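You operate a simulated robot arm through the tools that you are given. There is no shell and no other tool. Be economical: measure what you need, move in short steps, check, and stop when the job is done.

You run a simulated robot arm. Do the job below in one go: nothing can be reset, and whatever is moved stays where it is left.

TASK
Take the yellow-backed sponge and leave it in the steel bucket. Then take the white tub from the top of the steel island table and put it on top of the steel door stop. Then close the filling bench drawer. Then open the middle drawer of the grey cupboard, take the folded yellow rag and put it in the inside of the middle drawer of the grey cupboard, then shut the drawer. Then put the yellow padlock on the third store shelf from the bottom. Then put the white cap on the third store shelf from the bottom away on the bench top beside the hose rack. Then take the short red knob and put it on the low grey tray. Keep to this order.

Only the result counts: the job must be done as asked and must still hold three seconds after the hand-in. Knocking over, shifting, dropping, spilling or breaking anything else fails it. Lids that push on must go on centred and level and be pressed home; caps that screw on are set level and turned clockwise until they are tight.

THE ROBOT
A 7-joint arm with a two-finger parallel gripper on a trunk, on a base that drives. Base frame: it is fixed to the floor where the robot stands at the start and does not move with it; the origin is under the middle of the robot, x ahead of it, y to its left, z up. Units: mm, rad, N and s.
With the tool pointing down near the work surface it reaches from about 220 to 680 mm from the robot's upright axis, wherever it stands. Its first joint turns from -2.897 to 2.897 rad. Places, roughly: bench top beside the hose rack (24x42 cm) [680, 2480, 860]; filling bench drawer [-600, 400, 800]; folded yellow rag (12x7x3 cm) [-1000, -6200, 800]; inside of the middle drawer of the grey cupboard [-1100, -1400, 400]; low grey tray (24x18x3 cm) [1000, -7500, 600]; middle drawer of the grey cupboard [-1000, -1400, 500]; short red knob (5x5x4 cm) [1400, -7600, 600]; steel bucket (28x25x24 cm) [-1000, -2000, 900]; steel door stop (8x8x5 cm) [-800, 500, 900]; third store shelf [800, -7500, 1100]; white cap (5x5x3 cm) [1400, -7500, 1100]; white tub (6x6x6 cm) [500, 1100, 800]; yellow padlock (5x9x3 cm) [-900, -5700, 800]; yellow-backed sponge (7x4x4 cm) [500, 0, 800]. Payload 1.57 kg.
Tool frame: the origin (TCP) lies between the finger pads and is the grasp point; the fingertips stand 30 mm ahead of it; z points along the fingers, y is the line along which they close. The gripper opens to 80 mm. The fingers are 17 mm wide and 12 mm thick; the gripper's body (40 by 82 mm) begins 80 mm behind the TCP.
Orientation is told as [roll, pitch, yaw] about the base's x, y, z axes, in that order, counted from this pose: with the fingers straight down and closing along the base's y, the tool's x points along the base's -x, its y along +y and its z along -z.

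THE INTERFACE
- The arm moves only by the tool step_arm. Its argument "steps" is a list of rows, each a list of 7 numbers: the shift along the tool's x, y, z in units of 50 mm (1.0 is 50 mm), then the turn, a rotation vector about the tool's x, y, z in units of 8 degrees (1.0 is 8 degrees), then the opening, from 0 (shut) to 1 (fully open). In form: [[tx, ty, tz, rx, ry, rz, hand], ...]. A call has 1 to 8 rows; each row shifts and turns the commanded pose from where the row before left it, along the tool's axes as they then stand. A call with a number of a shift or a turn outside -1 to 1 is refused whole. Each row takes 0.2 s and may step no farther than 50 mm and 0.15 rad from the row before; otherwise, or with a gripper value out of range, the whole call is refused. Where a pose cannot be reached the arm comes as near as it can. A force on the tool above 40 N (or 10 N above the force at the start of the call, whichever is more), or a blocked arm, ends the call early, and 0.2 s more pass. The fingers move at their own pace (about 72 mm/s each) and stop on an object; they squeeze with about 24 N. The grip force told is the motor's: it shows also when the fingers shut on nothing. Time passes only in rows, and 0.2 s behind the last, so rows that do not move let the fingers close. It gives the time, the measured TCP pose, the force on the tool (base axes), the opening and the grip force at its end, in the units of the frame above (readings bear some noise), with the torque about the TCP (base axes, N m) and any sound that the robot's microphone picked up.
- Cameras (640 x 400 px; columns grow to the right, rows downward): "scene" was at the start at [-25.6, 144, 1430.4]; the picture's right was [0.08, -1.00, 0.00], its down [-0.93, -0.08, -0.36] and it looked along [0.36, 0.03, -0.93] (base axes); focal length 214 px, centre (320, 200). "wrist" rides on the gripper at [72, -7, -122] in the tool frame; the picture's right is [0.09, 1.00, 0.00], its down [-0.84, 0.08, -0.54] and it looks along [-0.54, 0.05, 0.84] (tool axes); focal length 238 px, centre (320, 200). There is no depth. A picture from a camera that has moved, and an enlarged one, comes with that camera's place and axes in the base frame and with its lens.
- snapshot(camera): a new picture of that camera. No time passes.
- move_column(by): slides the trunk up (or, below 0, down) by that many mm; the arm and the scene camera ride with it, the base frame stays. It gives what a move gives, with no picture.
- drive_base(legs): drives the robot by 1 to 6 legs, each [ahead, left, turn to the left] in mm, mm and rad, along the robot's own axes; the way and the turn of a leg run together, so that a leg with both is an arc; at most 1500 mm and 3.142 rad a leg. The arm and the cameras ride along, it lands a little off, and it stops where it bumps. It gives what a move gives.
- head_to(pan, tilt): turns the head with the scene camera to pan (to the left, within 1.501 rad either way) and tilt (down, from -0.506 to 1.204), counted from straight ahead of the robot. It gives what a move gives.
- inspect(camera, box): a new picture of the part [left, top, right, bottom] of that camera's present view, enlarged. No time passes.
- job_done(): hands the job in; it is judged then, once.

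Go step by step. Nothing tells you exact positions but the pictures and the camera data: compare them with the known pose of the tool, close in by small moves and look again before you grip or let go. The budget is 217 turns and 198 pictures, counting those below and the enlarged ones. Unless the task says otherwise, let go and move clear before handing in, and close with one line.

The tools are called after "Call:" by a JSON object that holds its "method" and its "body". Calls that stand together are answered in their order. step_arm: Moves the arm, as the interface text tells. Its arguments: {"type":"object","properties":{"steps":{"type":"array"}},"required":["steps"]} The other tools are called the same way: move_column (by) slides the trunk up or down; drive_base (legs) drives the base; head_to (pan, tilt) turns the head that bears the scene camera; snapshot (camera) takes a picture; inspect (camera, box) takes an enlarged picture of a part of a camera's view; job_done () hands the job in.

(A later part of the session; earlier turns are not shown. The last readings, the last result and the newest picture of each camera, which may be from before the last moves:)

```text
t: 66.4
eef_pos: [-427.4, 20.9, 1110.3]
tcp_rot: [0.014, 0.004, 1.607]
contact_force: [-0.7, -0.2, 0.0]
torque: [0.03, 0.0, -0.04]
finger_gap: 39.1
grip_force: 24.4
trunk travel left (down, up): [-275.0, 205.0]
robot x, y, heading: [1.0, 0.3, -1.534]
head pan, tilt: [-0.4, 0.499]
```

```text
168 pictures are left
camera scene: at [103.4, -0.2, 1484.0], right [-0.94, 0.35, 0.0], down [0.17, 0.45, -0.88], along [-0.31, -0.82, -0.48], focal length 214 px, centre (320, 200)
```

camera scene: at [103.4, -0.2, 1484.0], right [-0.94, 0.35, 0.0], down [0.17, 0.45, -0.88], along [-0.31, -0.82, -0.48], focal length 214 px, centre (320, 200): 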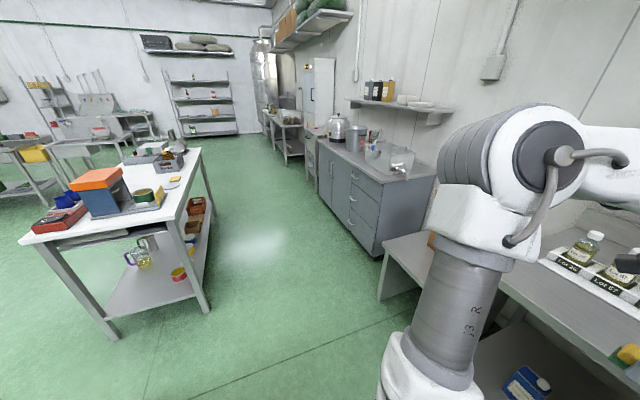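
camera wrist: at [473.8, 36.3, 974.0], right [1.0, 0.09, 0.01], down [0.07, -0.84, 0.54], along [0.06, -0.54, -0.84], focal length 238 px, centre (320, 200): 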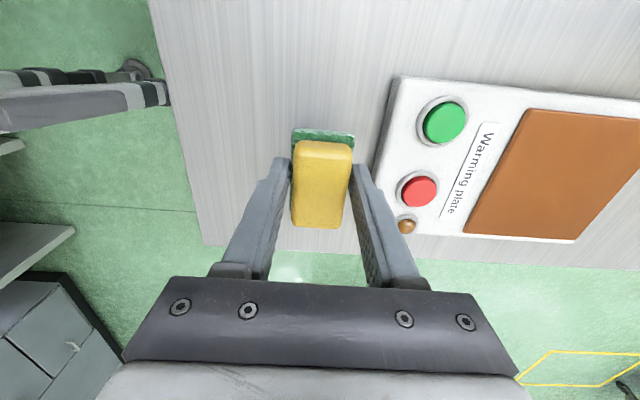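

I can see the bucket behind the sink on the grey bench. I'll raise the trunk for clearance and drive down the aisle.

Call:
{"method": "move_column", "body": {"by": 180}}

Call:
{"method": "drive_base", "body": {"legs": [[0, 0, -0.037], [1300, -60, 0], [650, -300, 0]]}}

Call:
{"method": "head_to", "body": {"pan": -1.3, "tilt": 0.7}}

Call:
{"method": "snapshot", "body": {"camera": "scene"}}

Call:
{"method": "snapshot", "body": {"camera": "wrist"}}

```text
t: 68.4
eef_pos: [-428.5, 20.7, 1290.3]
tcp_rot: [0.011, 0.002, 1.608]
contact_force: [0.6, -0.6, -1.0]
torque: [0.01, 0.01, 0.01]
finger_gap: 39.1
grip_force: 25.0
trunk travel left (down, up): [-455.0, 25.0]
robot x, y, heading: [-2.7, -4.5, -1.534]
head pan, tilt: [-0.4, 0.499]
```

```text
t: 81.7
eef_pos: [-753.5, -1907.2, 1290.0]
tcp_rot: [0.011, 0.003, 1.599]
contact_force: [0.8, 0.9, -0.6]
torque: [-0.02, -0.01, 0.02]
finger_gap: 39.0
grip_force: 24.5
trunk travel left (down, up): [-455.0, 25.0]
robot x, y, heading: [-325.8, -1936.0, -1.539]
head pan, tilt: [-0.4, 0.499]
```

```text
t: 82.9
eef_pos: [-753.8, -1908.4, 1290.5]
tcp_rot: [0.013, 0.003, 1.602]
contact_force: [0.4, 0.3, -0.6]
torque: [0.01, -0.02, 0.01]
finger_gap: 38.9
grip_force: 24.0
trunk travel left (down, up): [-455.0, 25.0]
robot x, y, heading: [-325.7, -1932.5, -1.536]
head pan, tilt: [-1.3, 0.7]
```

```text
167 pictures are left
camera scene: at [-268.9, -1873.4, 1646.4], right [-0.3, 0.95, 0.0], down [0.61, 0.19, -0.77], along [-0.73, -0.23, -0.64], focal length 214 px, centre (320, 200)
```

scene: 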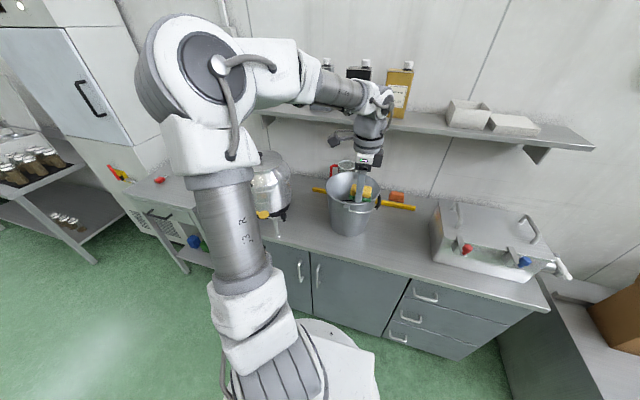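

```text
166 pictures are left
camera wrist: at [-743.3, -1979.1, 1413.1], right [-0.99, -0.12, 0.01], down [-0.1, 0.84, 0.54], along [-0.08, 0.53, -0.84], focal length 238 px, centre (320, 200)
```

wrist: 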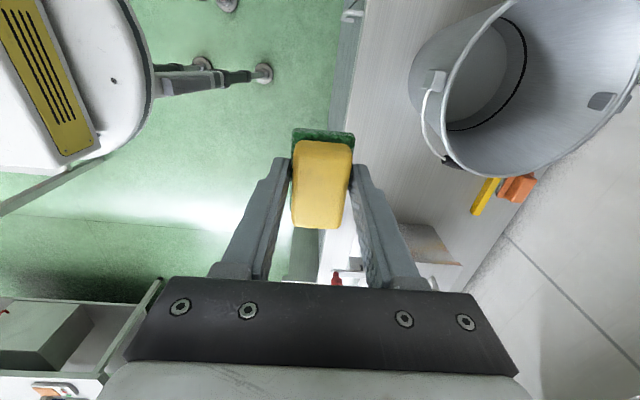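

The bucket is at about [-1130, -1965], standing on z≈800. I'll move the robot sideways closer.

Call:
{"method": "drive_base", "body": {"legs": [[50, -270, -0.034]]}}

Call:
{"method": "snapshot", "body": {"camera": "wrist"}}

Call:
{"method": "snapshot", "body": {"camera": "scene"}}

```text
t: 84.9
eef_pos: [-939.6, -1934.7, 1289.6]
tcp_rot: [0.013, 0.004, 1.573]
contact_force: [-0.6, 0.1, 0.0]
torque: [-0.02, -0.02, 0.0]
finger_gap: 38.9
grip_force: 23.9
trunk travel left (down, up): [-455.0, 25.0]
robot x, y, heading: [-511.5, -1973.1, -1.566]
head pan, tilt: [-1.3, 0.7]
stopped in leg 1: the robot was blocked; the commanded pose is now the measured one
```

```text
165 pictures are left
camera wrist: at [-932.0, -2006.6, 1412.7], right [-1.0, -0.09, 0.01], down [-0.07, 0.84, 0.54], along [-0.06, 0.54, -0.84], focal length 238 px, centre (320, 200)
```

wrist: 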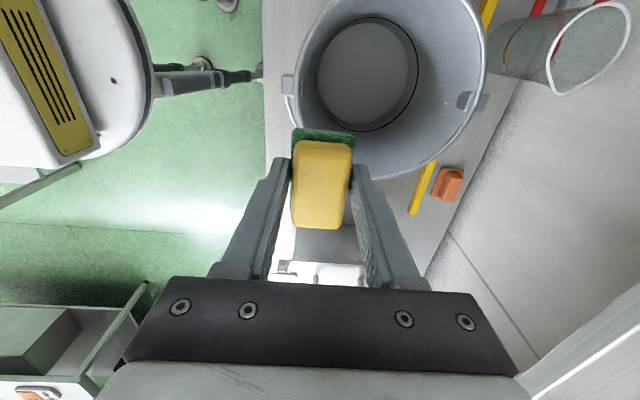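

```text
164 pictures are left
camera scene: at [-454.4, -1914.3, 1646.3], right [-0.27, 0.96, 0.0], down [0.62, 0.17, -0.77], along [-0.74, -0.21, -0.64], focal length 214 px, centre (320, 200)
```

scene: 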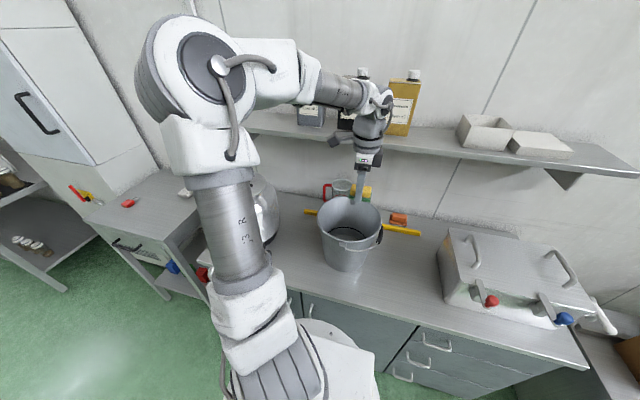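

The bucket centre is at [-1045, -1965], floor about 815 and rim about 1020. I'll move over it and lower inside.

Call:
{"method": "step_arm", "body": {"steps": [[0.3, 0.7, 0, 0, 0, 0, 0], [0.3, 0.7, 0, 0, 0, 0, 0], [0, 0.7, 0, 0, 0, 0, 0], [0, 0, 0.9, 0, 0, 0, 0], [0, 0, 0.9, 0, 0, 0, 0], [0, 0, 0.9, 0, 0, 0, 0], [0, 0, 0.9, 0, 0, 0, 0]]}}

Call:
{"method": "snapshot", "body": {"camera": "wrist"}}

Call:
{"method": "snapshot", "body": {"camera": "scene"}}

```text
t: 86.5
eef_pos: [-1047.4, -1967.7, 1112.5]
tcp_rot: [0.013, 0.002, 1.572]
contact_force: [0.1, -0.1, -0.7]
torque: [0.01, 0.0, -0.01]
finger_gap: 38.9
grip_force: 24.3
trunk travel left (down, up): [-455.0, 25.0]
robot x, y, heading: [-511.6, -1968.2, -1.568]
head pan, tilt: [-1.3, 0.7]
```

```text
163 pictures are left
camera wrist: at [-1039.9, -2038.8, 1234.2], right [-1.0, -0.09, 0.01], down [-0.07, 0.84, 0.54], along [-0.06, 0.54, -0.84], focal length 238 px, centre (320, 200)
```

wrist: 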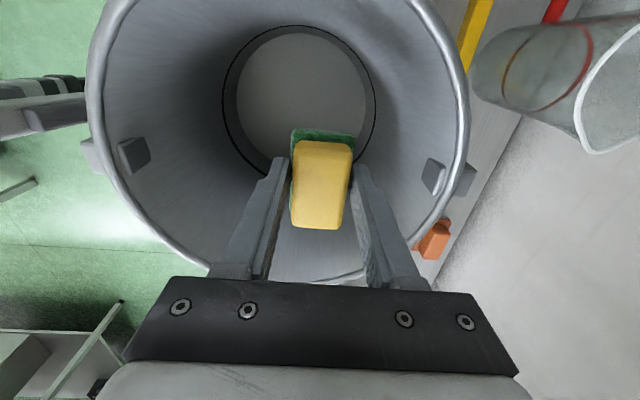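

```text
162 pictures are left
camera scene: at [-454.9, -1914.4, 1646.4], right [-0.27, 0.96, 0.0], down [0.62, 0.17, -0.76], along [-0.74, -0.21, -0.64], focal length 214 px, centre (320, 200)
```

scene: 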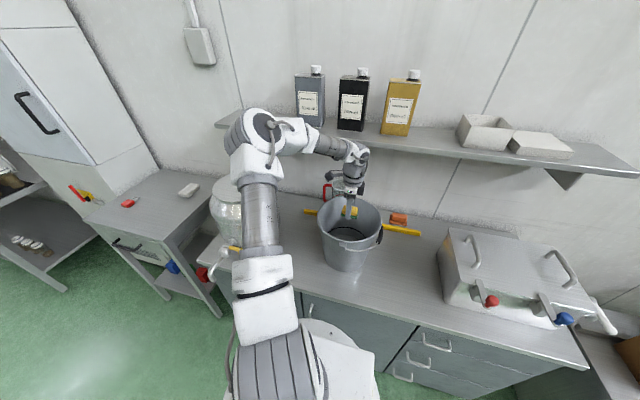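

Slightly re-centre (+x 20 mm) and lower inside, then release.

Call:
{"method": "step_arm", "body": {"steps": [[0, -0.45, 0.8, 0, 0, 0, 0], [0, 0, 0.8, 0, 0, 0, 0], [0, 0, 0.8, 0, 0, 0, 0], [0, 0, 0.8, 0, 0, 0, 0], [0, 0, 0.8, 0, 0, 0, 0]]}}

Call:
{"method": "snapshot", "body": {"camera": "wrist"}}

Call:
{"method": "inspect", "body": {"camera": "scene", "box": [270, 120, 430, 280]}}

```text
t: 87.8
eef_pos: [-1024.6, -1964.3, 925.1]
tcp_rot: [0.011, 0.005, 1.572]
contact_force: [5.6, -0.4, 15.8]
torque: [0.1, -0.63, -0.03]
finger_gap: 39.2
grip_force: 24.2
trunk travel left (down, up): [-455.0, 25.0]
robot x, y, heading: [-512.7, -1972.5, -1.569]
head pan, tilt: [-1.3, 0.7]
stopped in row 5: the force on the tool passed its limit at 100 N (the readings are from after the stop); the commanded pose is now the measured one
```

```text
161 pictures are left
camera wrist: at [-1017.9, -2035.8, 1047.9], right [-1.0, -0.09, 0.01], down [-0.07, 0.84, 0.54], along [-0.06, 0.53, -0.84], focal length 238 px, centre (320, 200)
```

wrist: 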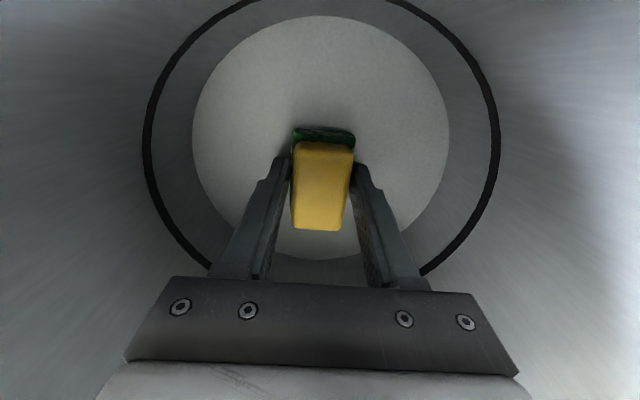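

```text
2.50 times, centred on (350, 200) of scene
camera zoom: at [-453.7, -1914.6, 1646.6], right [-0.27, 0.96, 0.0], down [0.62, 0.17, -0.77], along [-0.74, -0.21, -0.64], focal length 536 px, centre (245, 200)
```

zoom: 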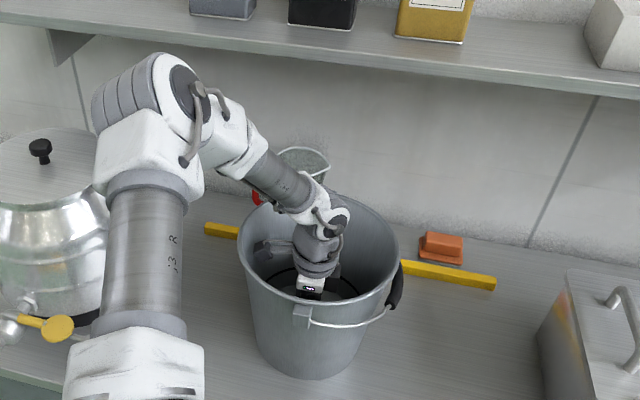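

The sponge has reached the bucket floor. Release and rise out.

Call:
{"method": "step_arm", "body": {"steps": [[0, 0, -0.06, 0, 0, 0, 0.8], [0, 0, 0, 0, 0, 0, 0.8], [0, 0, -0.5, 0, 0, 0, 0.8], [0, 0, -0.9, 0, 0, 0, 0.8], [0, 0, -0.9, 0, 0, 0, 0.8], [0, 0, -0.9, 0, 0, 0, 0.8], [0, 0, -0.9, 0, 0, 0, 0.8], [0, 0, -0.9, 0, 0, 0, 0.8]]}}

Call:
{"method": "snapshot", "body": {"camera": "wrist"}}

```text
t: 89.5
eef_pos: [-1023.0, -1960.1, 1178.2]
tcp_rot: [0.009, 0.008, 1.573]
contact_force: [0.1, -0.2, -0.2]
torque: [0.02, -0.01, 0.04]
finger_gap: 64.0
grip_force: 0.0
trunk travel left (down, up): [-455.0, 25.0]
robot x, y, heading: [-512.8, -1967.2, -1.564]
head pan, tilt: [-1.3, 0.7]
```

```text
159 pictures are left
camera wrist: at [-1016.4, -2031.5, 1300.8], right [-1.0, -0.09, 0.01], down [-0.07, 0.84, 0.54], along [-0.06, 0.53, -0.84], focal length 238 px, centre (320, 200)
```

wrist: 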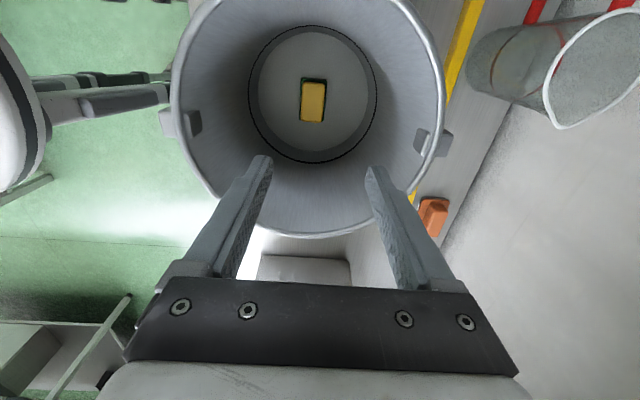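

The sponge is in the bucket. Next, the white tub at the far left end of the island table, about [470, 1125]. I'll back off, turn round and drive there.

Call:
{"method": "step_arm", "body": {"steps": [[0, -0.8, 0, 0, 0, 0, 0.8], [0, -0.8, 0, 0, 0, 0, 0.8]]}}

Call:
{"method": "drive_base", "body": {"legs": [[0, 490, 0], [0, 0, 3.137], [1500, 0, 0], [1480, 0, 0]]}}

Call:
{"method": "head_to", "body": {"pan": -1.2, "tilt": 0.8}}

Call:
{"method": "snapshot", "body": {"camera": "scene"}}

Call:
{"method": "snapshot", "body": {"camera": "wrist"}}

```text
t: 90.2
eef_pos: [-943.6, -1963.7, 1175.0]
tcp_rot: [0.009, 0.007, 1.573]
contact_force: [0.4, -0.1, -0.2]
torque: [0.01, 0.01, 0.01]
finger_gap: 64.2
grip_force: 0.1
trunk travel left (down, up): [-455.0, 25.0]
robot x, y, heading: [-509.1, -1970.0, -1.567]
head pan, tilt: [-1.3, 0.7]
```

```text
t: 123.2
eef_pos: [410.5, 1006.1, 1175.0]
tcp_rot: [0.006, 0.006, -1.576]
contact_force: [0.1, 0.1, -0.4]
torque: [0.0, -0.01, 0.01]
finger_gap: 63.9
grip_force: 0.1
trunk travel left (down, up): [-455.0, 25.0]
robot x, y, heading: [-27.7, 1011.9, 1.567]
head pan, tilt: [-1.3, 0.7]
```

```text
t: 123.9
eef_pos: [410.3, 1005.3, 1174.8]
tcp_rot: [0.009, 0.004, -1.575]
contact_force: [0.0, 0.1, -0.5]
torque: [-0.03, 0.0, 0.01]
finger_gap: 63.9
grip_force: 0.0
trunk travel left (down, up): [-455.0, 25.0]
robot x, y, heading: [-25.2, 1016.6, 1.569]
head pan, tilt: [-1.201, 0.799]
```

```text
158 pictures are left
camera scene: at [-89.3, 963.7, 1638.1], right [0.36, -0.93, 0.0], down [-0.67, -0.26, -0.7], along [0.65, 0.25, -0.72], focal length 214 px, centre (320, 200)
```

scene: 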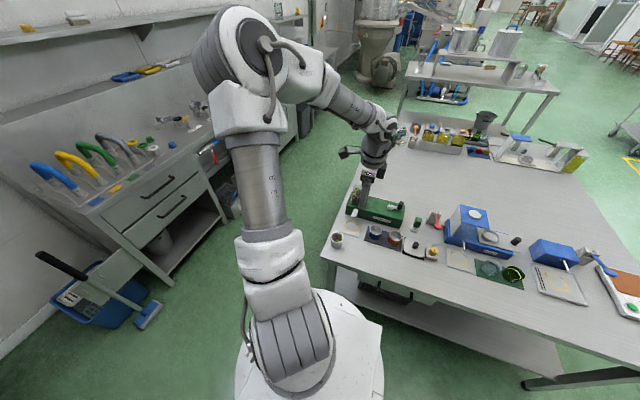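

```text
157 pictures are left
camera wrist: at [402.6, 1076.2, 1297.0], right [1.0, 0.09, 0.01], down [0.07, -0.84, 0.54], along [0.06, -0.53, -0.84], focal length 238 px, centre (320, 200)
```

wrist: 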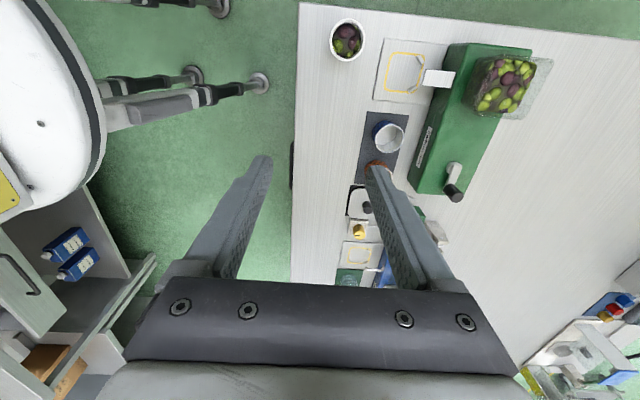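

The tub (full of olives) is at about [449, 1093], rim near z 835. I'll move above it and look again.

Call:
{"method": "step_arm", "body": {"steps": [[0.9, 0.3, 0, 0, 0, 0, 1], [0.86, 0.48, 0, 0, 0, 0, 1], [0, 0, 0.9, 0, 0, 0, 1], [0, 0, 0.9, 0, 0, 0, 1], [0, 0, 0.9, 0, 0, 0, 1], [0, 0, 0.9, 0, 0, 0, 1]]}}

Call:
{"method": "snapshot", "body": {"camera": "wrist"}}

```text
t: 125.3
eef_pos: [454.0, 1092.7, 993.0]
tcp_rot: [0.009, 0.008, -1.578]
contact_force: [0.1, -0.4, 0.2]
torque: [-0.02, -0.05, -0.02]
finger_gap: 80.0
grip_force: 0.0
trunk travel left (down, up): [-455.0, 25.0]
robot x, y, heading: [-21.6, 1013.9, 1.568]
head pan, tilt: [-1.201, 0.799]
```

```text
156 pictures are left
camera wrist: at [445.4, 1164.4, 1116.1], right [1.0, 0.09, 0.01], down [0.07, -0.84, 0.54], along [0.06, -0.53, -0.84], focal length 238 px, centre (320, 200)
```

wrist: 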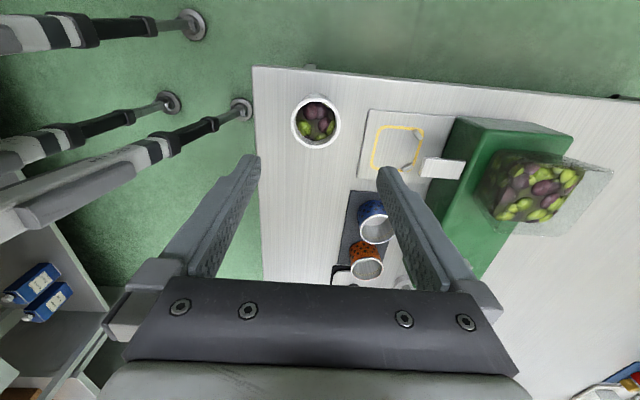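

Well aligned. Descend around the tub and check before closing.

Call:
{"method": "step_arm", "body": {"steps": [[0.04, 0, 0.9, 0, 0, 0, 1], [0, 0, 0.9, 0, 0, 0, 1], [0, 0, 0.6, 0, 0, 0, 1]]}}

Call:
{"method": "snapshot", "body": {"camera": "wrist"}}

```text
t: 126.1
eef_pos: [452.7, 1099.3, 875.3]
tcp_rot: [0.009, 0.007, -1.576]
contact_force: [0.0, -0.8, 0.2]
torque: [0.04, -0.04, 0.02]
finger_gap: 79.8
grip_force: 0.1
trunk travel left (down, up): [-455.0, 25.0]
robot x, y, heading: [-24.7, 1016.6, 1.566]
head pan, tilt: [-1.201, 0.799]
```

```text
155 pictures are left
camera wrist: at [445.1, 1169.3, 997.7], right [1.0, 0.09, 0.01], down [0.07, -0.84, 0.54], along [0.06, -0.53, -0.84], focal length 238 px, centre (320, 200)
```

wrist: 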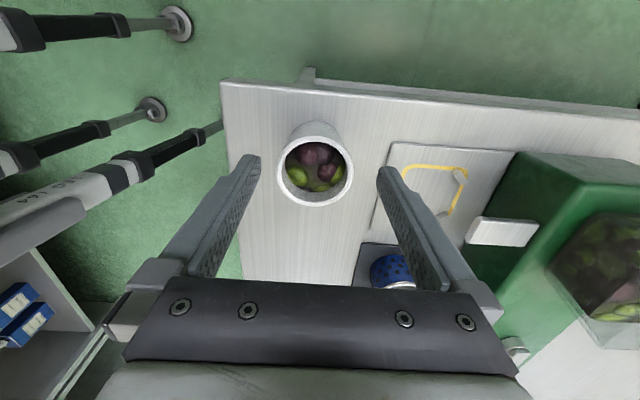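

Call:
{"method": "step_arm", "body": {"steps": [[-0.09, -0.02, 0.5, 0, 0, 0, 1], [0, 0, 0.55, 0, 0, 0, 1], [0, 0, 0, 0, 0, 0, 0], [0, 0, 0, 0, 0, 0, 0], [0, 0, 0, 0, 0, 0, 0]]}}

Call:
{"method": "snapshot", "body": {"camera": "wrist"}}

```text
t: 127.3
eef_pos: [452.3, 1093.1, 824.5]
tcp_rot: [0.009, 0.006, -1.577]
contact_force: [0.1, 0.0, -0.1]
torque: [0.04, -0.02, 0.0]
finger_gap: 58.9
grip_force: 24.3
trunk travel left (down, up): [-455.0, 25.0]
robot x, y, heading: [-22.2, 1017.7, 1.563]
head pan, tilt: [-1.201, 0.799]
```

```text
154 pictures are left
camera wrist: at [444.2, 1163.3, 946.2], right [1.0, 0.09, 0.01], down [0.07, -0.84, 0.54], along [0.05, -0.53, -0.84], focal length 238 px, centre (320, 200)
```

wrist: 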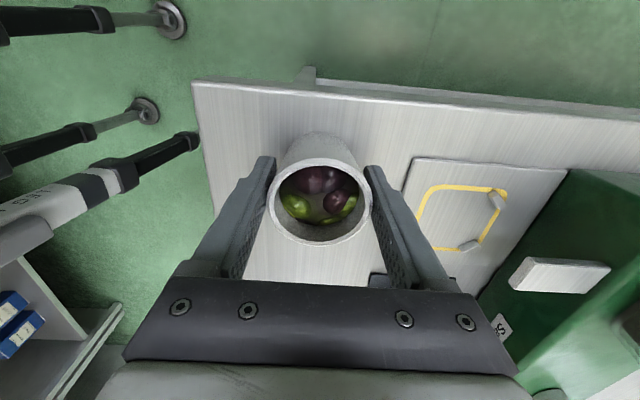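

Gripped (59 mm). Lift slowly, retract, then turn toward the filling bench.

Call:
{"method": "step_arm", "body": {"steps": [[0, 0, -0.15, 0, 0, 0, 0], [0, 0, -0.3, 0, 0, 0, 0], [0, 0, -0.6, 0, 0, 0, 0], [0, 0, -0.8, 0, 0, 0, 0], [0, 0, -0.8, 0, 0, 0, 0], [0, 0, -0.8, 0, 0, 0, 0], [0, -0.3, -0.8, 0, 0, 0, 0], [0, -0.3, -0.6, 0, 0, 0, 0]]}}

Call:
{"method": "step_arm", "body": {"steps": [[0, -0.4, -0.6, 0, 0, 0, 0], [0, -0.3, -0.4, 0, 0, 0, 0]]}}

Call:
{"method": "snapshot", "body": {"camera": "wrist"}}

```text
t: 129.1
eef_pos: [418.4, 1091.3, 1065.6]
tcp_rot: [0.009, 0.007, -1.577]
contact_force: [-0.2, 0.1, -1.3]
torque: [0.01, -0.03, -0.01]
finger_gap: 58.9
grip_force: 24.1
trunk travel left (down, up): [-455.0, 25.0]
robot x, y, heading: [-23.6, 1016.1, 1.566]
head pan, tilt: [-1.201, 0.799]
```

```text
t: 129.7
eef_pos: [384.4, 1092.5, 1115.4]
tcp_rot: [0.009, 0.006, -1.575]
contact_force: [-0.4, 0.1, -0.6]
torque: [0.05, -0.01, -0.02]
finger_gap: 59.0
grip_force: 24.0
trunk travel left (down, up): [-455.0, 25.0]
robot x, y, heading: [-21.8, 1015.5, 1.568]
head pan, tilt: [-1.201, 0.799]
```

```text
153 pictures are left
camera wrist: at [376.4, 1163.3, 1238.5], right [1.0, 0.09, 0.01], down [0.07, -0.84, 0.54], along [0.06, -0.53, -0.84], focal length 238 px, centre (320, 200)
```

wrist: 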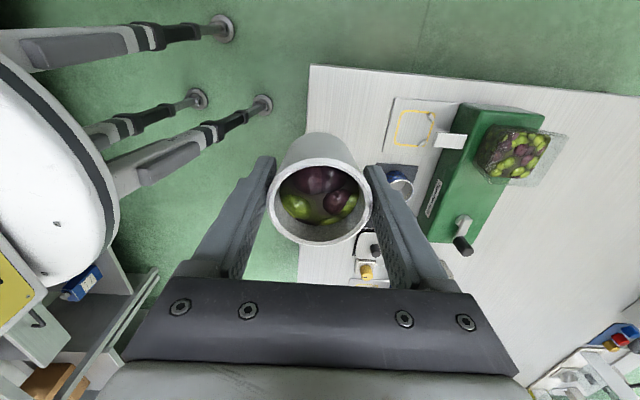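

Call:
{"method": "drive_base", "body": {"legs": [[0, 0, -3.139], [430, 0, 0]]}}

Call:
{"method": "head_to", "body": {"pan": -1.4, "tilt": 0.8}}

Call:
{"method": "snapshot", "body": {"camera": "scene"}}

Call:
{"method": "snapshot", "body": {"camera": "wrist"}}

```text
t: 143.2
eef_pos: [-465.7, 537.8, 1114.5]
tcp_rot: [0.008, 0.008, 1.504]
contact_force: [-0.1, 1.1, -1.0]
torque: [-0.02, 0.03, -0.01]
finger_gap: 59.0
grip_force: 24.1
trunk travel left (down, up): [-455.0, 25.0]
robot x, y, heading: [-50.2, 594.9, -1.641]
head pan, tilt: [-1.201, 0.799]
```

```text
t: 143.9
eef_pos: [-464.0, 538.1, 1115.9]
tcp_rot: [0.009, 0.006, 1.503]
contact_force: [-0.1, -1.2, -0.8]
torque: [0.02, 0.01, 0.02]
finger_gap: 58.9
grip_force: 23.5
trunk travel left (down, up): [-455.0, 25.0]
robot x, y, heading: [-52.7, 588.5, -1.638]
head pan, tilt: [-1.4, 0.799]
```

```text
152 pictures are left
camera scene: at [11.0, 650.6, 1638.1], right [-0.1, 0.99, 0.0], down [0.71, 0.08, -0.7], along [-0.69, -0.07, -0.72], focal length 214 px, centre (320, 200)
```

scene: 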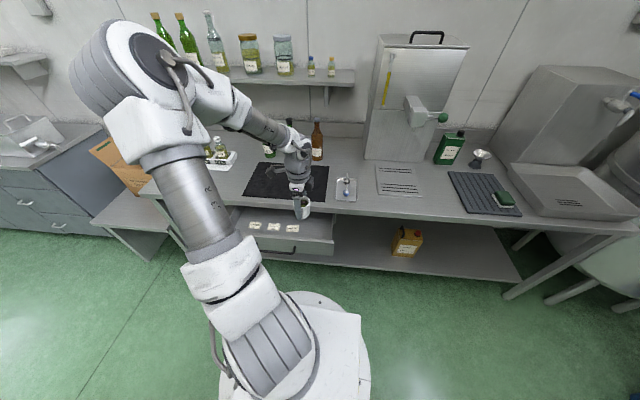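

```text
151 pictures are left
camera wrist: at [-462.3, 466.9, 1238.1], right [-1.0, -0.02, 0.01], down [-0.02, 0.84, 0.54], along [-0.02, 0.54, -0.84], focal length 238 px, centre (320, 200)
```

wrist: 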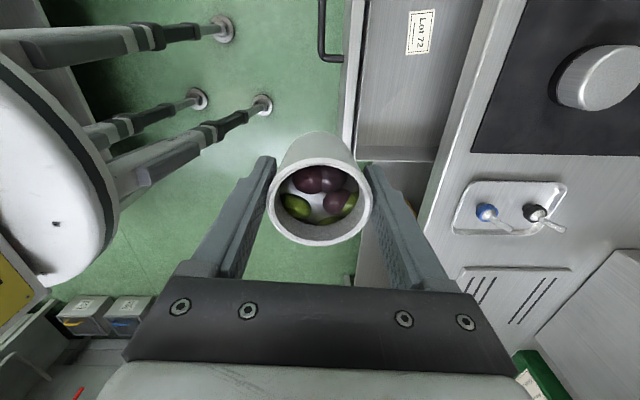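

The steel door stop seems to be the squat cylinder on the black mat. Let me zoom in.

Call:
{"method": "inspect", "body": {"camera": "wrist", "box": [440, 0, 640, 250]}}

Call:
{"method": "inspect", "body": {"camera": "scene", "box": [200, 100, 440, 260]}}

```text
1.60 times, centred on (540, 125) of wrist
camera zoom: at [-462.3, 466.9, 1238.1], right [-1.0, -0.02, 0.01], down [-0.02, 0.84, 0.54], along [-0.02, 0.54, -0.84], focal length 381 px, centre (-32, 320)
```

zoom: 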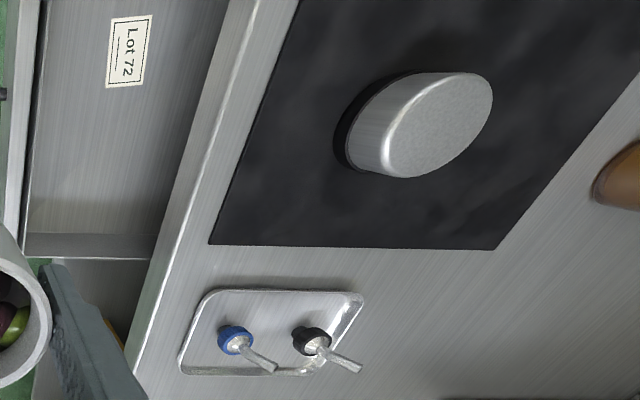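

```text
2.50 times, centred on (320, 180) of scene
camera zoom: at [11.0, 650.6, 1638.1], right [-0.1, 0.99, 0.0], down [0.71, 0.08, -0.7], along [-0.69, -0.07, -0.72], focal length 536 px, centre (320, 250)
```

zoom: 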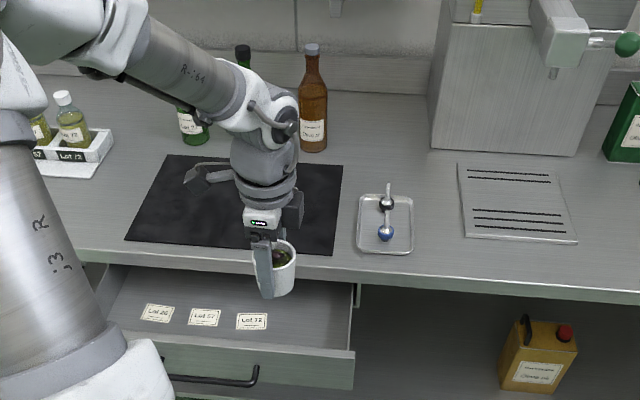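

The door stop's top is at about [-820, 491, ~920]. I'll drive a bit closer, watching that I don't bump the open drawer.

Call:
{"method": "drive_base", "body": {"legs": [[0, 0, 0.067], [75, -100, 0]]}}

Call:
{"method": "snapshot", "body": {"camera": "wrist"}}

Call:
{"method": "snapshot", "body": {"camera": "scene"}}

```text
t: 145.9
eef_pos: [-559.5, 434.7, 1115.8]
tcp_rot: [0.007, 0.007, 1.57]
contact_force: [0.1, 0.7, -1.7]
torque: [-0.02, 0.01, 0.01]
finger_gap: 59.1
grip_force: 24.1
trunk travel left (down, up): [-455.0, 25.0]
robot x, y, heading: [-151.4, 510.7, -1.577]
head pan, tilt: [-1.4, 0.799]
```

```text
148 pictures are left
camera wrist: at [-552.4, 363.9, 1238.0], right [-1.0, -0.09, 0.01], down [-0.07, 0.84, 0.54], along [-0.06, 0.53, -0.84], focal length 238 px, centre (320, 200)
```

wrist: 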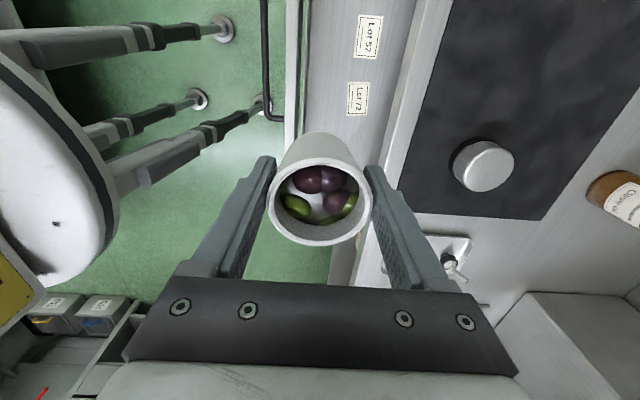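

```text
147 pictures are left
camera scene: at [-92.6, 578.8, 1638.1], right [-0.17, 0.99, 0.0], down [0.71, 0.12, -0.7], along [-0.69, -0.12, -0.72], focal length 214 px, centre (320, 200)
```

scene: 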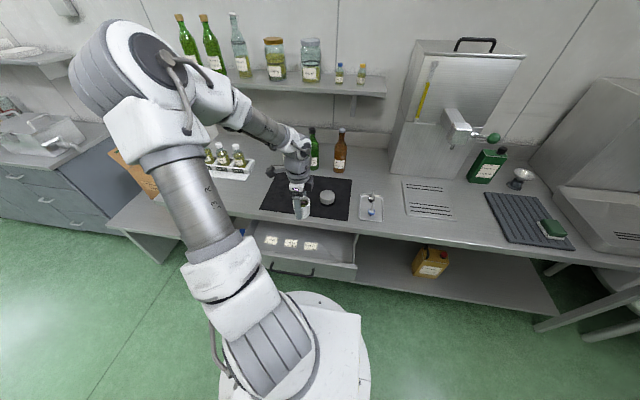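

The door stop shows at about [-825, 489, 912]. I'll move the robot another 60 mm toward the bench.

Call:
{"method": "drive_base", "body": {"legs": [[10, -60, 0]]}}

Call:
{"method": "step_arm", "body": {"steps": [[0, 0.8, 0, 0, 0, 0, 0], [-0.5, 0.8, 0, 0, 0, 0, 0], [-0.5, 0.7, 0, 0, 0, 0, 0]]}}

Call:
{"method": "snapshot", "body": {"camera": "wrist"}}

Call:
{"method": "inspect", "body": {"camera": "scene", "box": [240, 120, 400, 280]}}

```text
t: 147.0
eef_pos: [-618.1, 425.0, 1115.7]
tcp_rot: [0.01, 0.008, 1.57]
contact_force: [-0.1, 0.3, -0.6]
torque: [-0.02, -0.03, 0.0]
finger_gap: 58.9
grip_force: 24.3
trunk travel left (down, up): [-455.0, 25.0]
robot x, y, heading: [-211.9, 502.5, -1.571]
head pan, tilt: [-1.4, 0.799]
```

```text
t: 147.8
eef_pos: [-737.4, 474.3, 1116.0]
tcp_rot: [0.008, 0.006, 1.572]
contact_force: [0.3, 0.4, -1.2]
torque: [-0.04, -0.02, -0.02]
finger_gap: 59.0
grip_force: 23.7
trunk travel left (down, up): [-455.0, 25.0]
robot x, y, heading: [-210.2, 504.3, -1.571]
head pan, tilt: [-1.4, 0.799]
```

```text
146 pictures are left
camera wrist: at [-729.1, 403.6, 1238.6], right [-1.0, -0.09, 0.01], down [-0.07, 0.84, 0.54], along [-0.06, 0.53, -0.84], focal length 238 px, centre (320, 200)
```

wrist: 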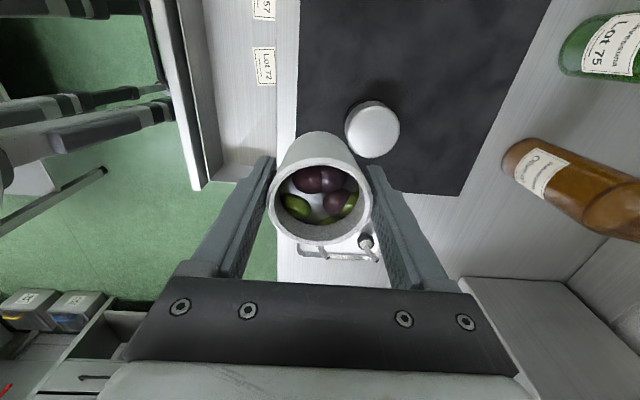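

```text
2.50 times, centred on (320, 200) of scene
camera zoom: at [-151.9, 569.5, 1638.1], right [-0.17, 0.99, 0.0], down [0.71, 0.12, -0.7], along [-0.69, -0.12, -0.72], focal length 536 px, centre (320, 200)
```

zoom: 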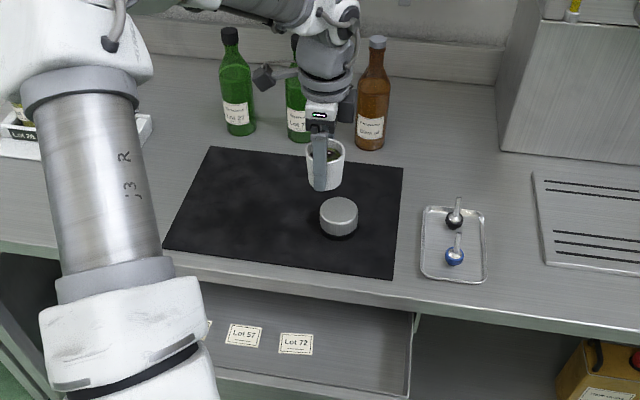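

Door stop top centre: [-815, 490, 927]. Move over it and lower to about 30 mm above for a check.

Call:
{"method": "step_arm", "body": {"steps": [[-0.18, 0.78, 0, 0, 0, 0, 0], [-0.18, 0.78, 0, 0, 0, 0, 0], [0, 0, 0.6, 0, 0, 0, 0], [0, 0, 0.6, 0, 0, 0, 0], [0, 0, 0.6, 0, 0, 0, 0], [0, 0, 0.2, 0, 0, 0, 0]]}}

Call:
{"method": "snapshot", "body": {"camera": "wrist"}}

Call:
{"method": "inspect", "body": {"camera": "scene", "box": [280, 150, 360, 230]}}

```text
t: 149.2
eef_pos: [-811.3, 491.4, 1015.7]
tcp_rot: [0.009, 0.006, 1.571]
contact_force: [-0.3, -0.2, -2.2]
torque: [-0.01, -0.01, 0.01]
finger_gap: 59.0
grip_force: 23.9
trunk travel left (down, up): [-455.0, 25.0]
robot x, y, heading: [-214.5, 505.5, -1.573]
head pan, tilt: [-1.4, 0.799]
```

```text
144 pictures are left
camera wrist: at [-804.8, 420.6, 1138.8], right [-1.0, -0.09, 0.01], down [-0.07, 0.84, 0.54], along [-0.06, 0.53, -0.84], focal length 238 px, centre (320, 200)
```

wrist: 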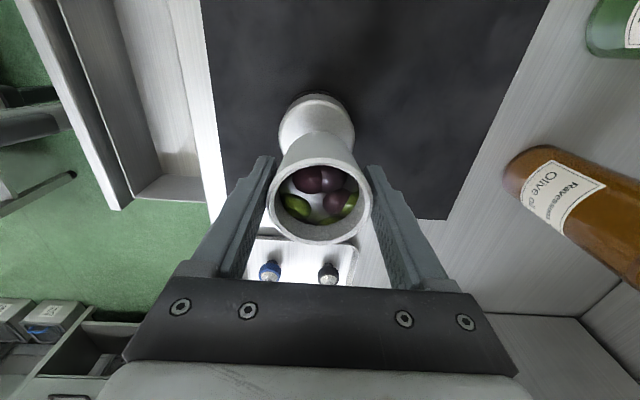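

```text
5.00 times, centred on (320, 190) of scene
camera zoom: at [-151.7, 569.2, 1638.1], right [-0.17, 0.99, 0.0], down [0.71, 0.12, -0.7], along [-0.69, -0.12, -0.72], focal length 1072 px, centre (320, 250)
```

zoom: 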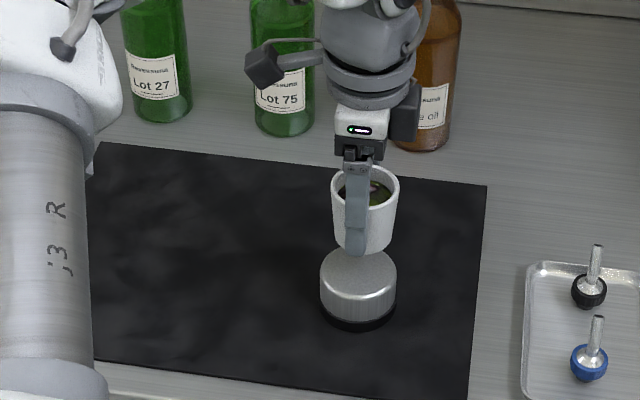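

Nearly centred. Shift a few mm and lower to just above contact.

Call:
{"method": "step_arm", "body": {"steps": [[0.06, 0.05, 0.3, 0, 0, 0, 0], [0, 0, 0.3, 0, 0, 0, 0], [0, 0, 0.16, 0, 0, 0, 0], [0, 0, 0, 0, 0, 0, 0]]}}

Call:
{"method": "step_arm", "body": {"steps": [[0, 0, 0.06, 0, 0, 0, 0], [0, 0, 0, 0, 0, 0, 0]]}}

Call:
{"method": "inspect", "body": {"camera": "scene", "box": [280, 150, 360, 230]}}

```text
t: 150.2
eef_pos: [-815.1, 488.6, 978.8]
tcp_rot: [0.009, 0.008, 1.572]
contact_force: [0.5, 0.3, -1.8]
torque: [-0.02, 0.01, 0.0]
finger_gap: 58.9
grip_force: 23.5
trunk travel left (down, up): [-455.0, 25.0]
robot x, y, heading: [-212.2, 506.4, -1.57]
head pan, tilt: [-1.4, 0.799]
```

```text
t: 150.8
eef_pos: [-815.5, 487.4, 975.7]
tcp_rot: [0.008, 0.008, 1.573]
contact_force: [0.4, 0.1, -0.8]
torque: [-0.01, 0.0, 0.0]
finger_gap: 59.2
grip_force: 23.6
trunk travel left (down, up): [-455.0, 25.0]
robot x, y, heading: [-208.4, 504.9, -1.571]
head pan, tilt: [-1.4, 0.799]
```

```text
5.00 times, centred on (320, 190) of scene
camera zoom: at [-151.6, 569.2, 1638.1], right [-0.17, 0.99, 0.0], down [0.71, 0.12, -0.7], along [-0.69, -0.12, -0.72], focal length 1072 px, centre (320, 250)
```

zoom: 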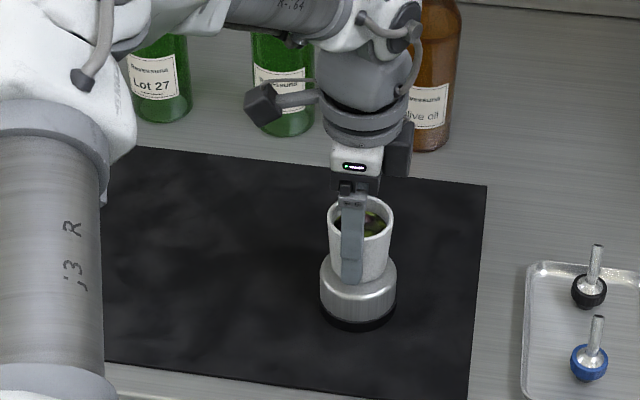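

Centred. Lower in 2 mm steps to find contact.

Call:
{"method": "step_arm", "body": {"steps": [[0, 0, 0.04, 0, 0, 0, 0], [0, 0, 0, 0, 0, 0, 0]]}}

Call:
{"method": "step_arm", "body": {"steps": [[0, 0, 0.04, 0, 0, 0, 0], [0, 0, 0, 0, 0, 0, 0]]}}

Call:
{"method": "step_arm", "body": {"steps": [[0, 0, 0.04, 0, 0, 0, 0], [0, 0, 0, 0, 0, 0, 0]]}}

```text
t: 151.4
eef_pos: [-815.2, 487.9, 974.1]
tcp_rot: [0.011, 0.008, 1.569]
contact_force: [1.4, -0.6, 6.0]
torque: [-0.01, 0.1, -0.02]
finger_gap: 59.0
grip_force: 24.0
trunk travel left (down, up): [-455.0, 25.0]
robot x, y, heading: [-209.5, 504.1, -1.569]
head pan, tilt: [-1.4, 0.799]
```

```text
t: 152.0
eef_pos: [-814.7, 488.2, 972.8]
tcp_rot: [0.012, 0.007, 1.571]
contact_force: [0.8, 0.2, 19.4]
torque: [0.05, 0.01, 0.0]
finger_gap: 59.1
grip_force: 23.9
trunk travel left (down, up): [-455.0, 25.0]
robot x, y, heading: [-212.0, 504.5, -1.569]
head pan, tilt: [-1.4, 0.799]
```

```text
t: 152.6
eef_pos: [-815.0, 487.8, 971.6]
tcp_rot: [0.011, 0.006, 1.57]
contact_force: [-2.2, 1.4, 19.4]
torque: [0.07, -0.01, 0.0]
finger_gap: 59.4
grip_force: 24.0
trunk travel left (down, up): [-455.0, 25.0]
robot x, y, heading: [-211.0, 507.4, -1.571]
head pan, tilt: [-1.4, 0.799]
```

Seated on the stop. Release, then rise straight up.

Call:
{"method": "step_arm", "body": {"steps": [[0, 0, -0.03, 0, 0, 0, 0.2], [0, 0, 0, 0, 0, 0, 1], [0, 0, 0, 0, 0, 0, 1], [0, 0, -0.3, 0, 0, 0, 1], [0, 0, -0.6, 0, 0, 0, 1], [0, 0, -0.9, 0, 0, 0, 1], [0, 0, -0.9, 0, 0, 0, 1]]}}

Call:
{"method": "snapshot", "body": {"camera": "wrist"}}

Call:
{"method": "inspect", "body": {"camera": "scene", "box": [240, 150, 400, 310]}}

```text
t: 154.2
eef_pos: [-815.9, 489.7, 1105.0]
tcp_rot: [0.008, 0.006, 1.571]
contact_force: [0.3, 0.3, 0.0]
torque: [-0.01, -0.01, 0.02]
finger_gap: 80.0
grip_force: 0.0
trunk travel left (down, up): [-455.0, 25.0]
robot x, y, heading: [-211.3, 502.9, -1.567]
head pan, tilt: [-1.4, 0.799]
```

```text
141 pictures are left
camera wrist: at [-808.2, 418.6, 1228.1], right [-1.0, -0.09, 0.01], down [-0.07, 0.84, 0.54], along [-0.06, 0.53, -0.84], focal length 238 px, centre (320, 200)
```

wrist: 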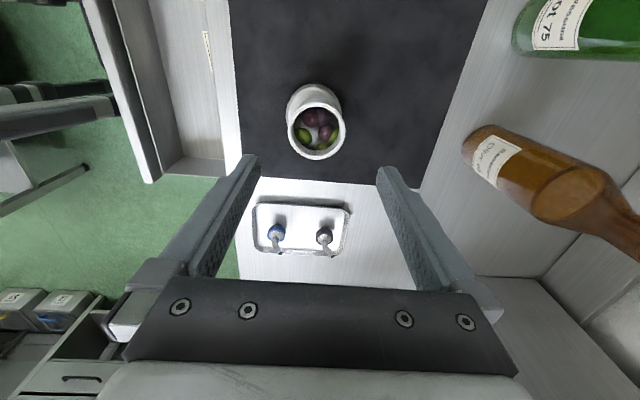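

```text
2.50 times, centred on (320, 230) of scene
camera zoom: at [-151.3, 569.2, 1638.0], right [-0.17, 0.99, 0.0], down [0.71, 0.12, -0.7], along [-0.69, -0.12, -0.72], focal length 536 px, centre (320, 125)
```

zoom: 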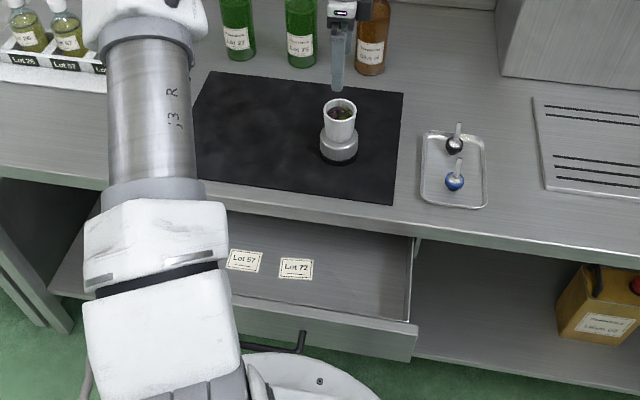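

The tub stands upright on the door stop. Next is the drawer: I'll back off to about x = -80 and look at the drawer front.

Call:
{"method": "drive_base", "body": {"legs": [[0, 150, 0]]}}

Call:
{"method": "step_arm", "body": {"steps": [[0, -1, 0, 0, 0, 0, 0], [0, -1, 0, 0, 0, 0, 0], [0, -1, 0, 0, 0, 0, 0], [-0.5, -0.8, 0, 0, 0, 0, 0], [-0.7, -0.7, 0, 0, 0, 0, 0], [-0.7, -0.2, 0.5, 0, 0, 0, 0]]}}

Call:
{"method": "snapshot", "body": {"camera": "wrist"}}

Call:
{"method": "snapshot", "body": {"camera": "scene"}}

```text
t: 156.0
eef_pos: [-664.3, 492.0, 1104.8]
tcp_rot: [0.008, 0.006, 1.567]
contact_force: [0.3, 0.1, 0.1]
torque: [-0.03, 0.01, 0.0]
finger_gap: 80.1
grip_force: 0.1
trunk travel left (down, up): [-455.0, 25.0]
robot x, y, heading: [-64.4, 503.7, -1.573]
head pan, tilt: [-1.4, 0.799]
```

```text
t: 157.4
eef_pos: [-429.2, 586.7, 1079.4]
tcp_rot: [0.007, 0.007, 1.568]
contact_force: [0.2, 0.3, 0.0]
torque: [0.01, 0.03, -0.01]
finger_gap: 0.0
grip_force: 21.4
trunk travel left (down, up): [-455.0, 25.0]
robot x, y, heading: [-60.1, 504.2, -1.571]
head pan, tilt: [-1.4, 0.799]
```

```text
139 pictures are left
camera wrist: at [-422.3, 515.0, 1202.1], right [-1.0, -0.09, 0.01], down [-0.07, 0.84, 0.54], along [-0.06, 0.53, -0.84], focal length 238 px, centre (320, 200)
```

wrist: 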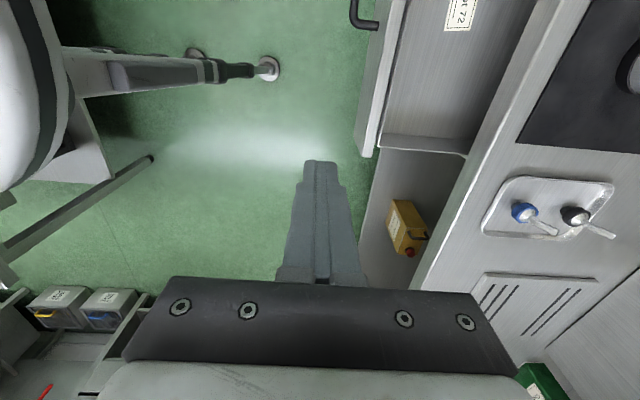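

```text
138 pictures are left
camera scene: at [-0.3, 569.5, 1638.1], right [-0.17, 0.99, 0.0], down [0.71, 0.12, -0.7], along [-0.69, -0.12, -0.72], focal length 214 px, centre (320, 200)
```

scene: 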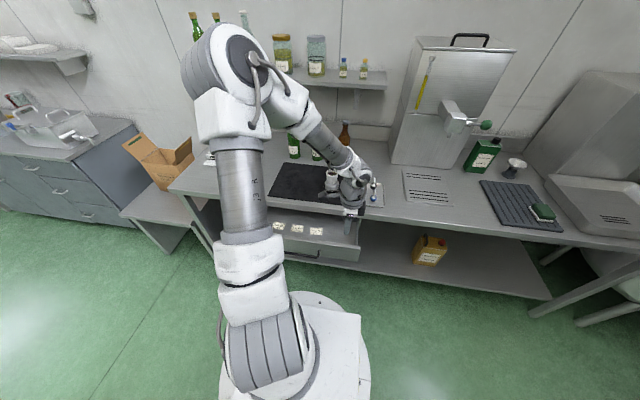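

The drawer front is at x≈-500 with the handle ending at y≈480. I'll lower the closed fingers at y≈575 outside the front, then push toward -x.

Call:
{"method": "step_arm", "body": {"steps": [[0.24, -0.2, 0.9, 0, 0, 0, 0], [0, 0, 1, 0, 0, 0, 0], [0, 0, 1, 0, 0, 0, 0], [0, 0, 1, 0, 0, 0, 0], [0, 0, 1, 0, 0, 0, 0]]}}

Call:
{"method": "snapshot", "body": {"camera": "wrist"}}

Call:
{"method": "inspect", "body": {"camera": "scene", "box": [260, 150, 420, 290]}}

```text
t: 158.6
eef_pos: [-421.3, 572.8, 827.7]
tcp_rot: [0.011, 0.008, 1.569]
contact_force: [0.0, -0.8, -0.3]
torque: [-0.01, 0.03, 0.02]
finger_gap: 0.3
grip_force: 21.3
trunk travel left (down, up): [-455.0, 25.0]
robot x, y, heading: [-62.9, 501.7, -1.571]
head pan, tilt: [-1.4, 0.799]
```

```text
137 pictures are left
camera wrist: at [-413.9, 502.7, 951.8], right [-1.0, -0.09, 0.01], down [-0.07, 0.84, 0.54], along [-0.06, 0.53, -0.84], focal length 238 px, centre (320, 200)
```

wrist: 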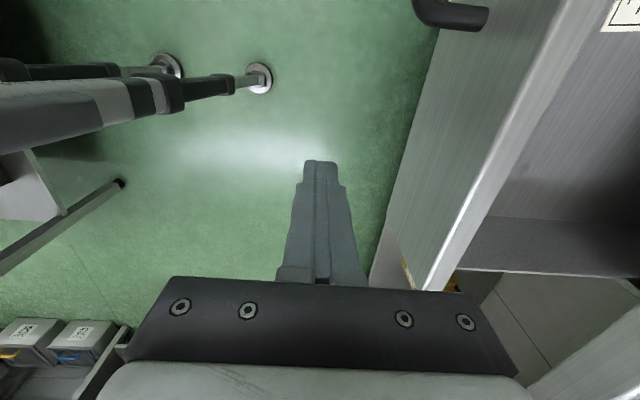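

```text
2.86 times, centred on (340, 220) of scene
camera zoom: at [-0.4, 569.2, 1638.2], right [-0.17, 0.99, 0.0], down [0.71, 0.12, -0.7], along [-0.69, -0.12, -0.72], focal length 613 px, centre (263, 143)
```

zoom: 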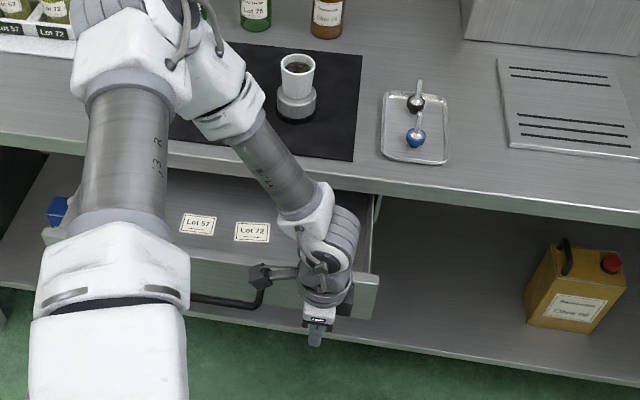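

Clear to push. Advancing in 25 mm rows toward -x.

Call:
{"method": "step_arm", "body": {"steps": [[0, 0.9, 0, 0, 0, 0, 0], [0, 0.4, 0, 0, 0, 0, 0], [0, 0.5, 0, 0, 0, 0, 0], [0, 0.5, 0, 0, 0, 0, 0], [0, 0.5, 0, 0, 0, 0, 0], [0, 0.5, 0, 0, 0, 0, 0]]}}

Call:
{"method": "step_arm", "body": {"steps": [[0, 0.5, 0, 0, 0, 0, 0], [0, 0.5, 0, 0, 0, 0, 0], [0, 0.4, 0, 0, 0, 0, 0]]}}

Call:
{"method": "snapshot", "body": {"camera": "wrist"}}

Call:
{"method": "inspect", "body": {"camera": "scene", "box": [260, 150, 420, 290]}}

```text
t: 160.0
eef_pos: [-586.8, 571.2, 832.3]
tcp_rot: [0.01, 0.008, 1.57]
contact_force: [-0.1, 1.6, -0.1]
torque: [-0.02, 0.01, -0.01]
finger_gap: 0.0
grip_force: 21.4
trunk travel left (down, up): [-455.0, 25.0]
robot x, y, heading: [-58.4, 502.6, -1.576]
head pan, tilt: [-1.4, 0.799]
```

```text
t: 160.8
eef_pos: [-650.5, 570.8, 840.8]
tcp_rot: [0.008, 0.007, 1.57]
contact_force: [0.3, 0.4, -0.9]
torque: [-0.02, 0.01, 0.0]
finger_gap: 0.0
grip_force: 21.3
out of reach, approached as far as the arm can: row 3
trunk travel left (down, up): [-455.0, 25.0]
robot x, y, heading: [-60.3, 503.8, -1.571]
head pan, tilt: [-1.4, 0.799]
```

```text
135 pictures are left
camera wrist: at [-643.8, 500.0, 964.1], right [-1.0, -0.09, 0.01], down [-0.07, 0.84, 0.54], along [-0.06, 0.53, -0.84], focal length 238 px, centre (320, 200)
```

wrist: 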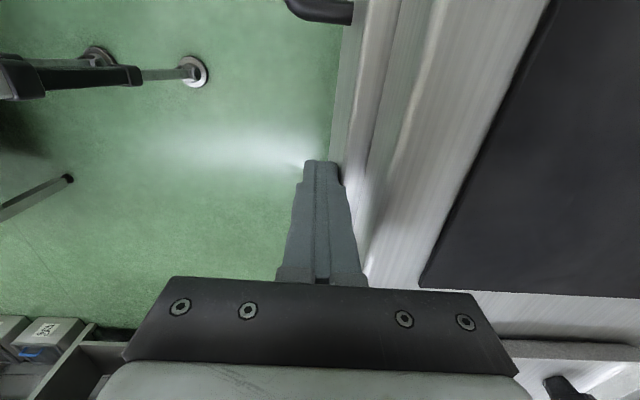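

```text
2.86 times, centred on (340, 220) of scene
camera zoom: at [-0.3, 569.1, 1638.1], right [-0.17, 0.99, 0.0], down [0.71, 0.12, -0.7], along [-0.69, -0.12, -0.72], focal length 613 px, centre (263, 143)
```

zoom: 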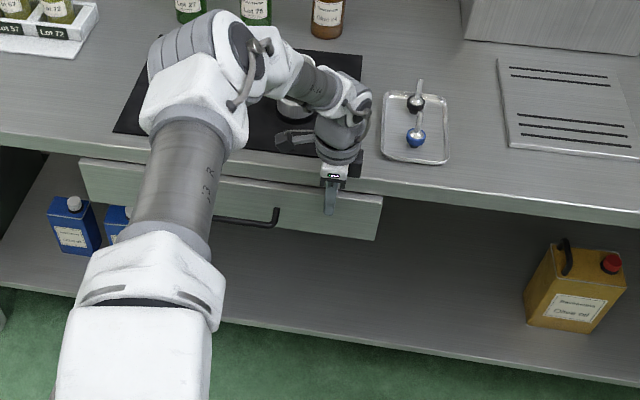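

About 30 mm remain and the arm is at its reach. I'll push the rest by easing the base sideways.

Call:
{"method": "drive_base", "body": {"legs": [[0, -25, 0]]}}

Call:
{"method": "snapshot", "body": {"camera": "wrist"}}

```text
t: 161.7
eef_pos: [-660.4, 572.1, 838.6]
tcp_rot: [-0.009, 0.01, 1.569]
contact_force: [1.3, -0.6, -0.2]
torque: [0.01, 0.02, 0.0]
finger_gap: 0.0
grip_force: 21.2
trunk travel left (down, up): [-455.0, 25.0]
robot x, y, heading: [-80.1, 499.6, -1.571]
head pan, tilt: [-1.4, 0.799]
stopped in leg 1: the force on the tool passed its limit at 52 N (the readings are from after the stop); the commanded pose is now the measured one
```

```text
133 pictures are left
camera wrist: at [-655.7, 501.2, 961.9], right [-1.0, -0.09, -0.01], down [-0.08, 0.84, 0.53], along [-0.04, 0.53, -0.85], focal length 238 px, centre (320, 200)
```

wrist: 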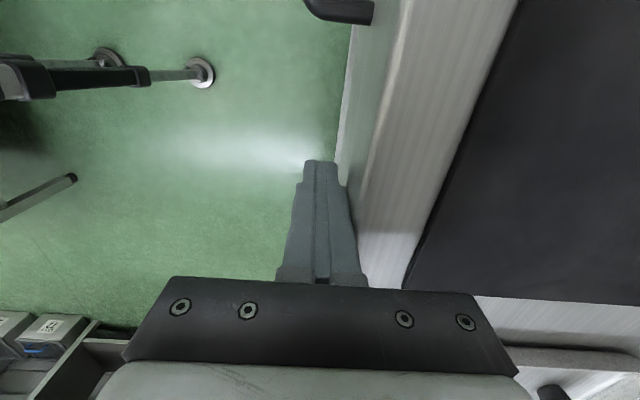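

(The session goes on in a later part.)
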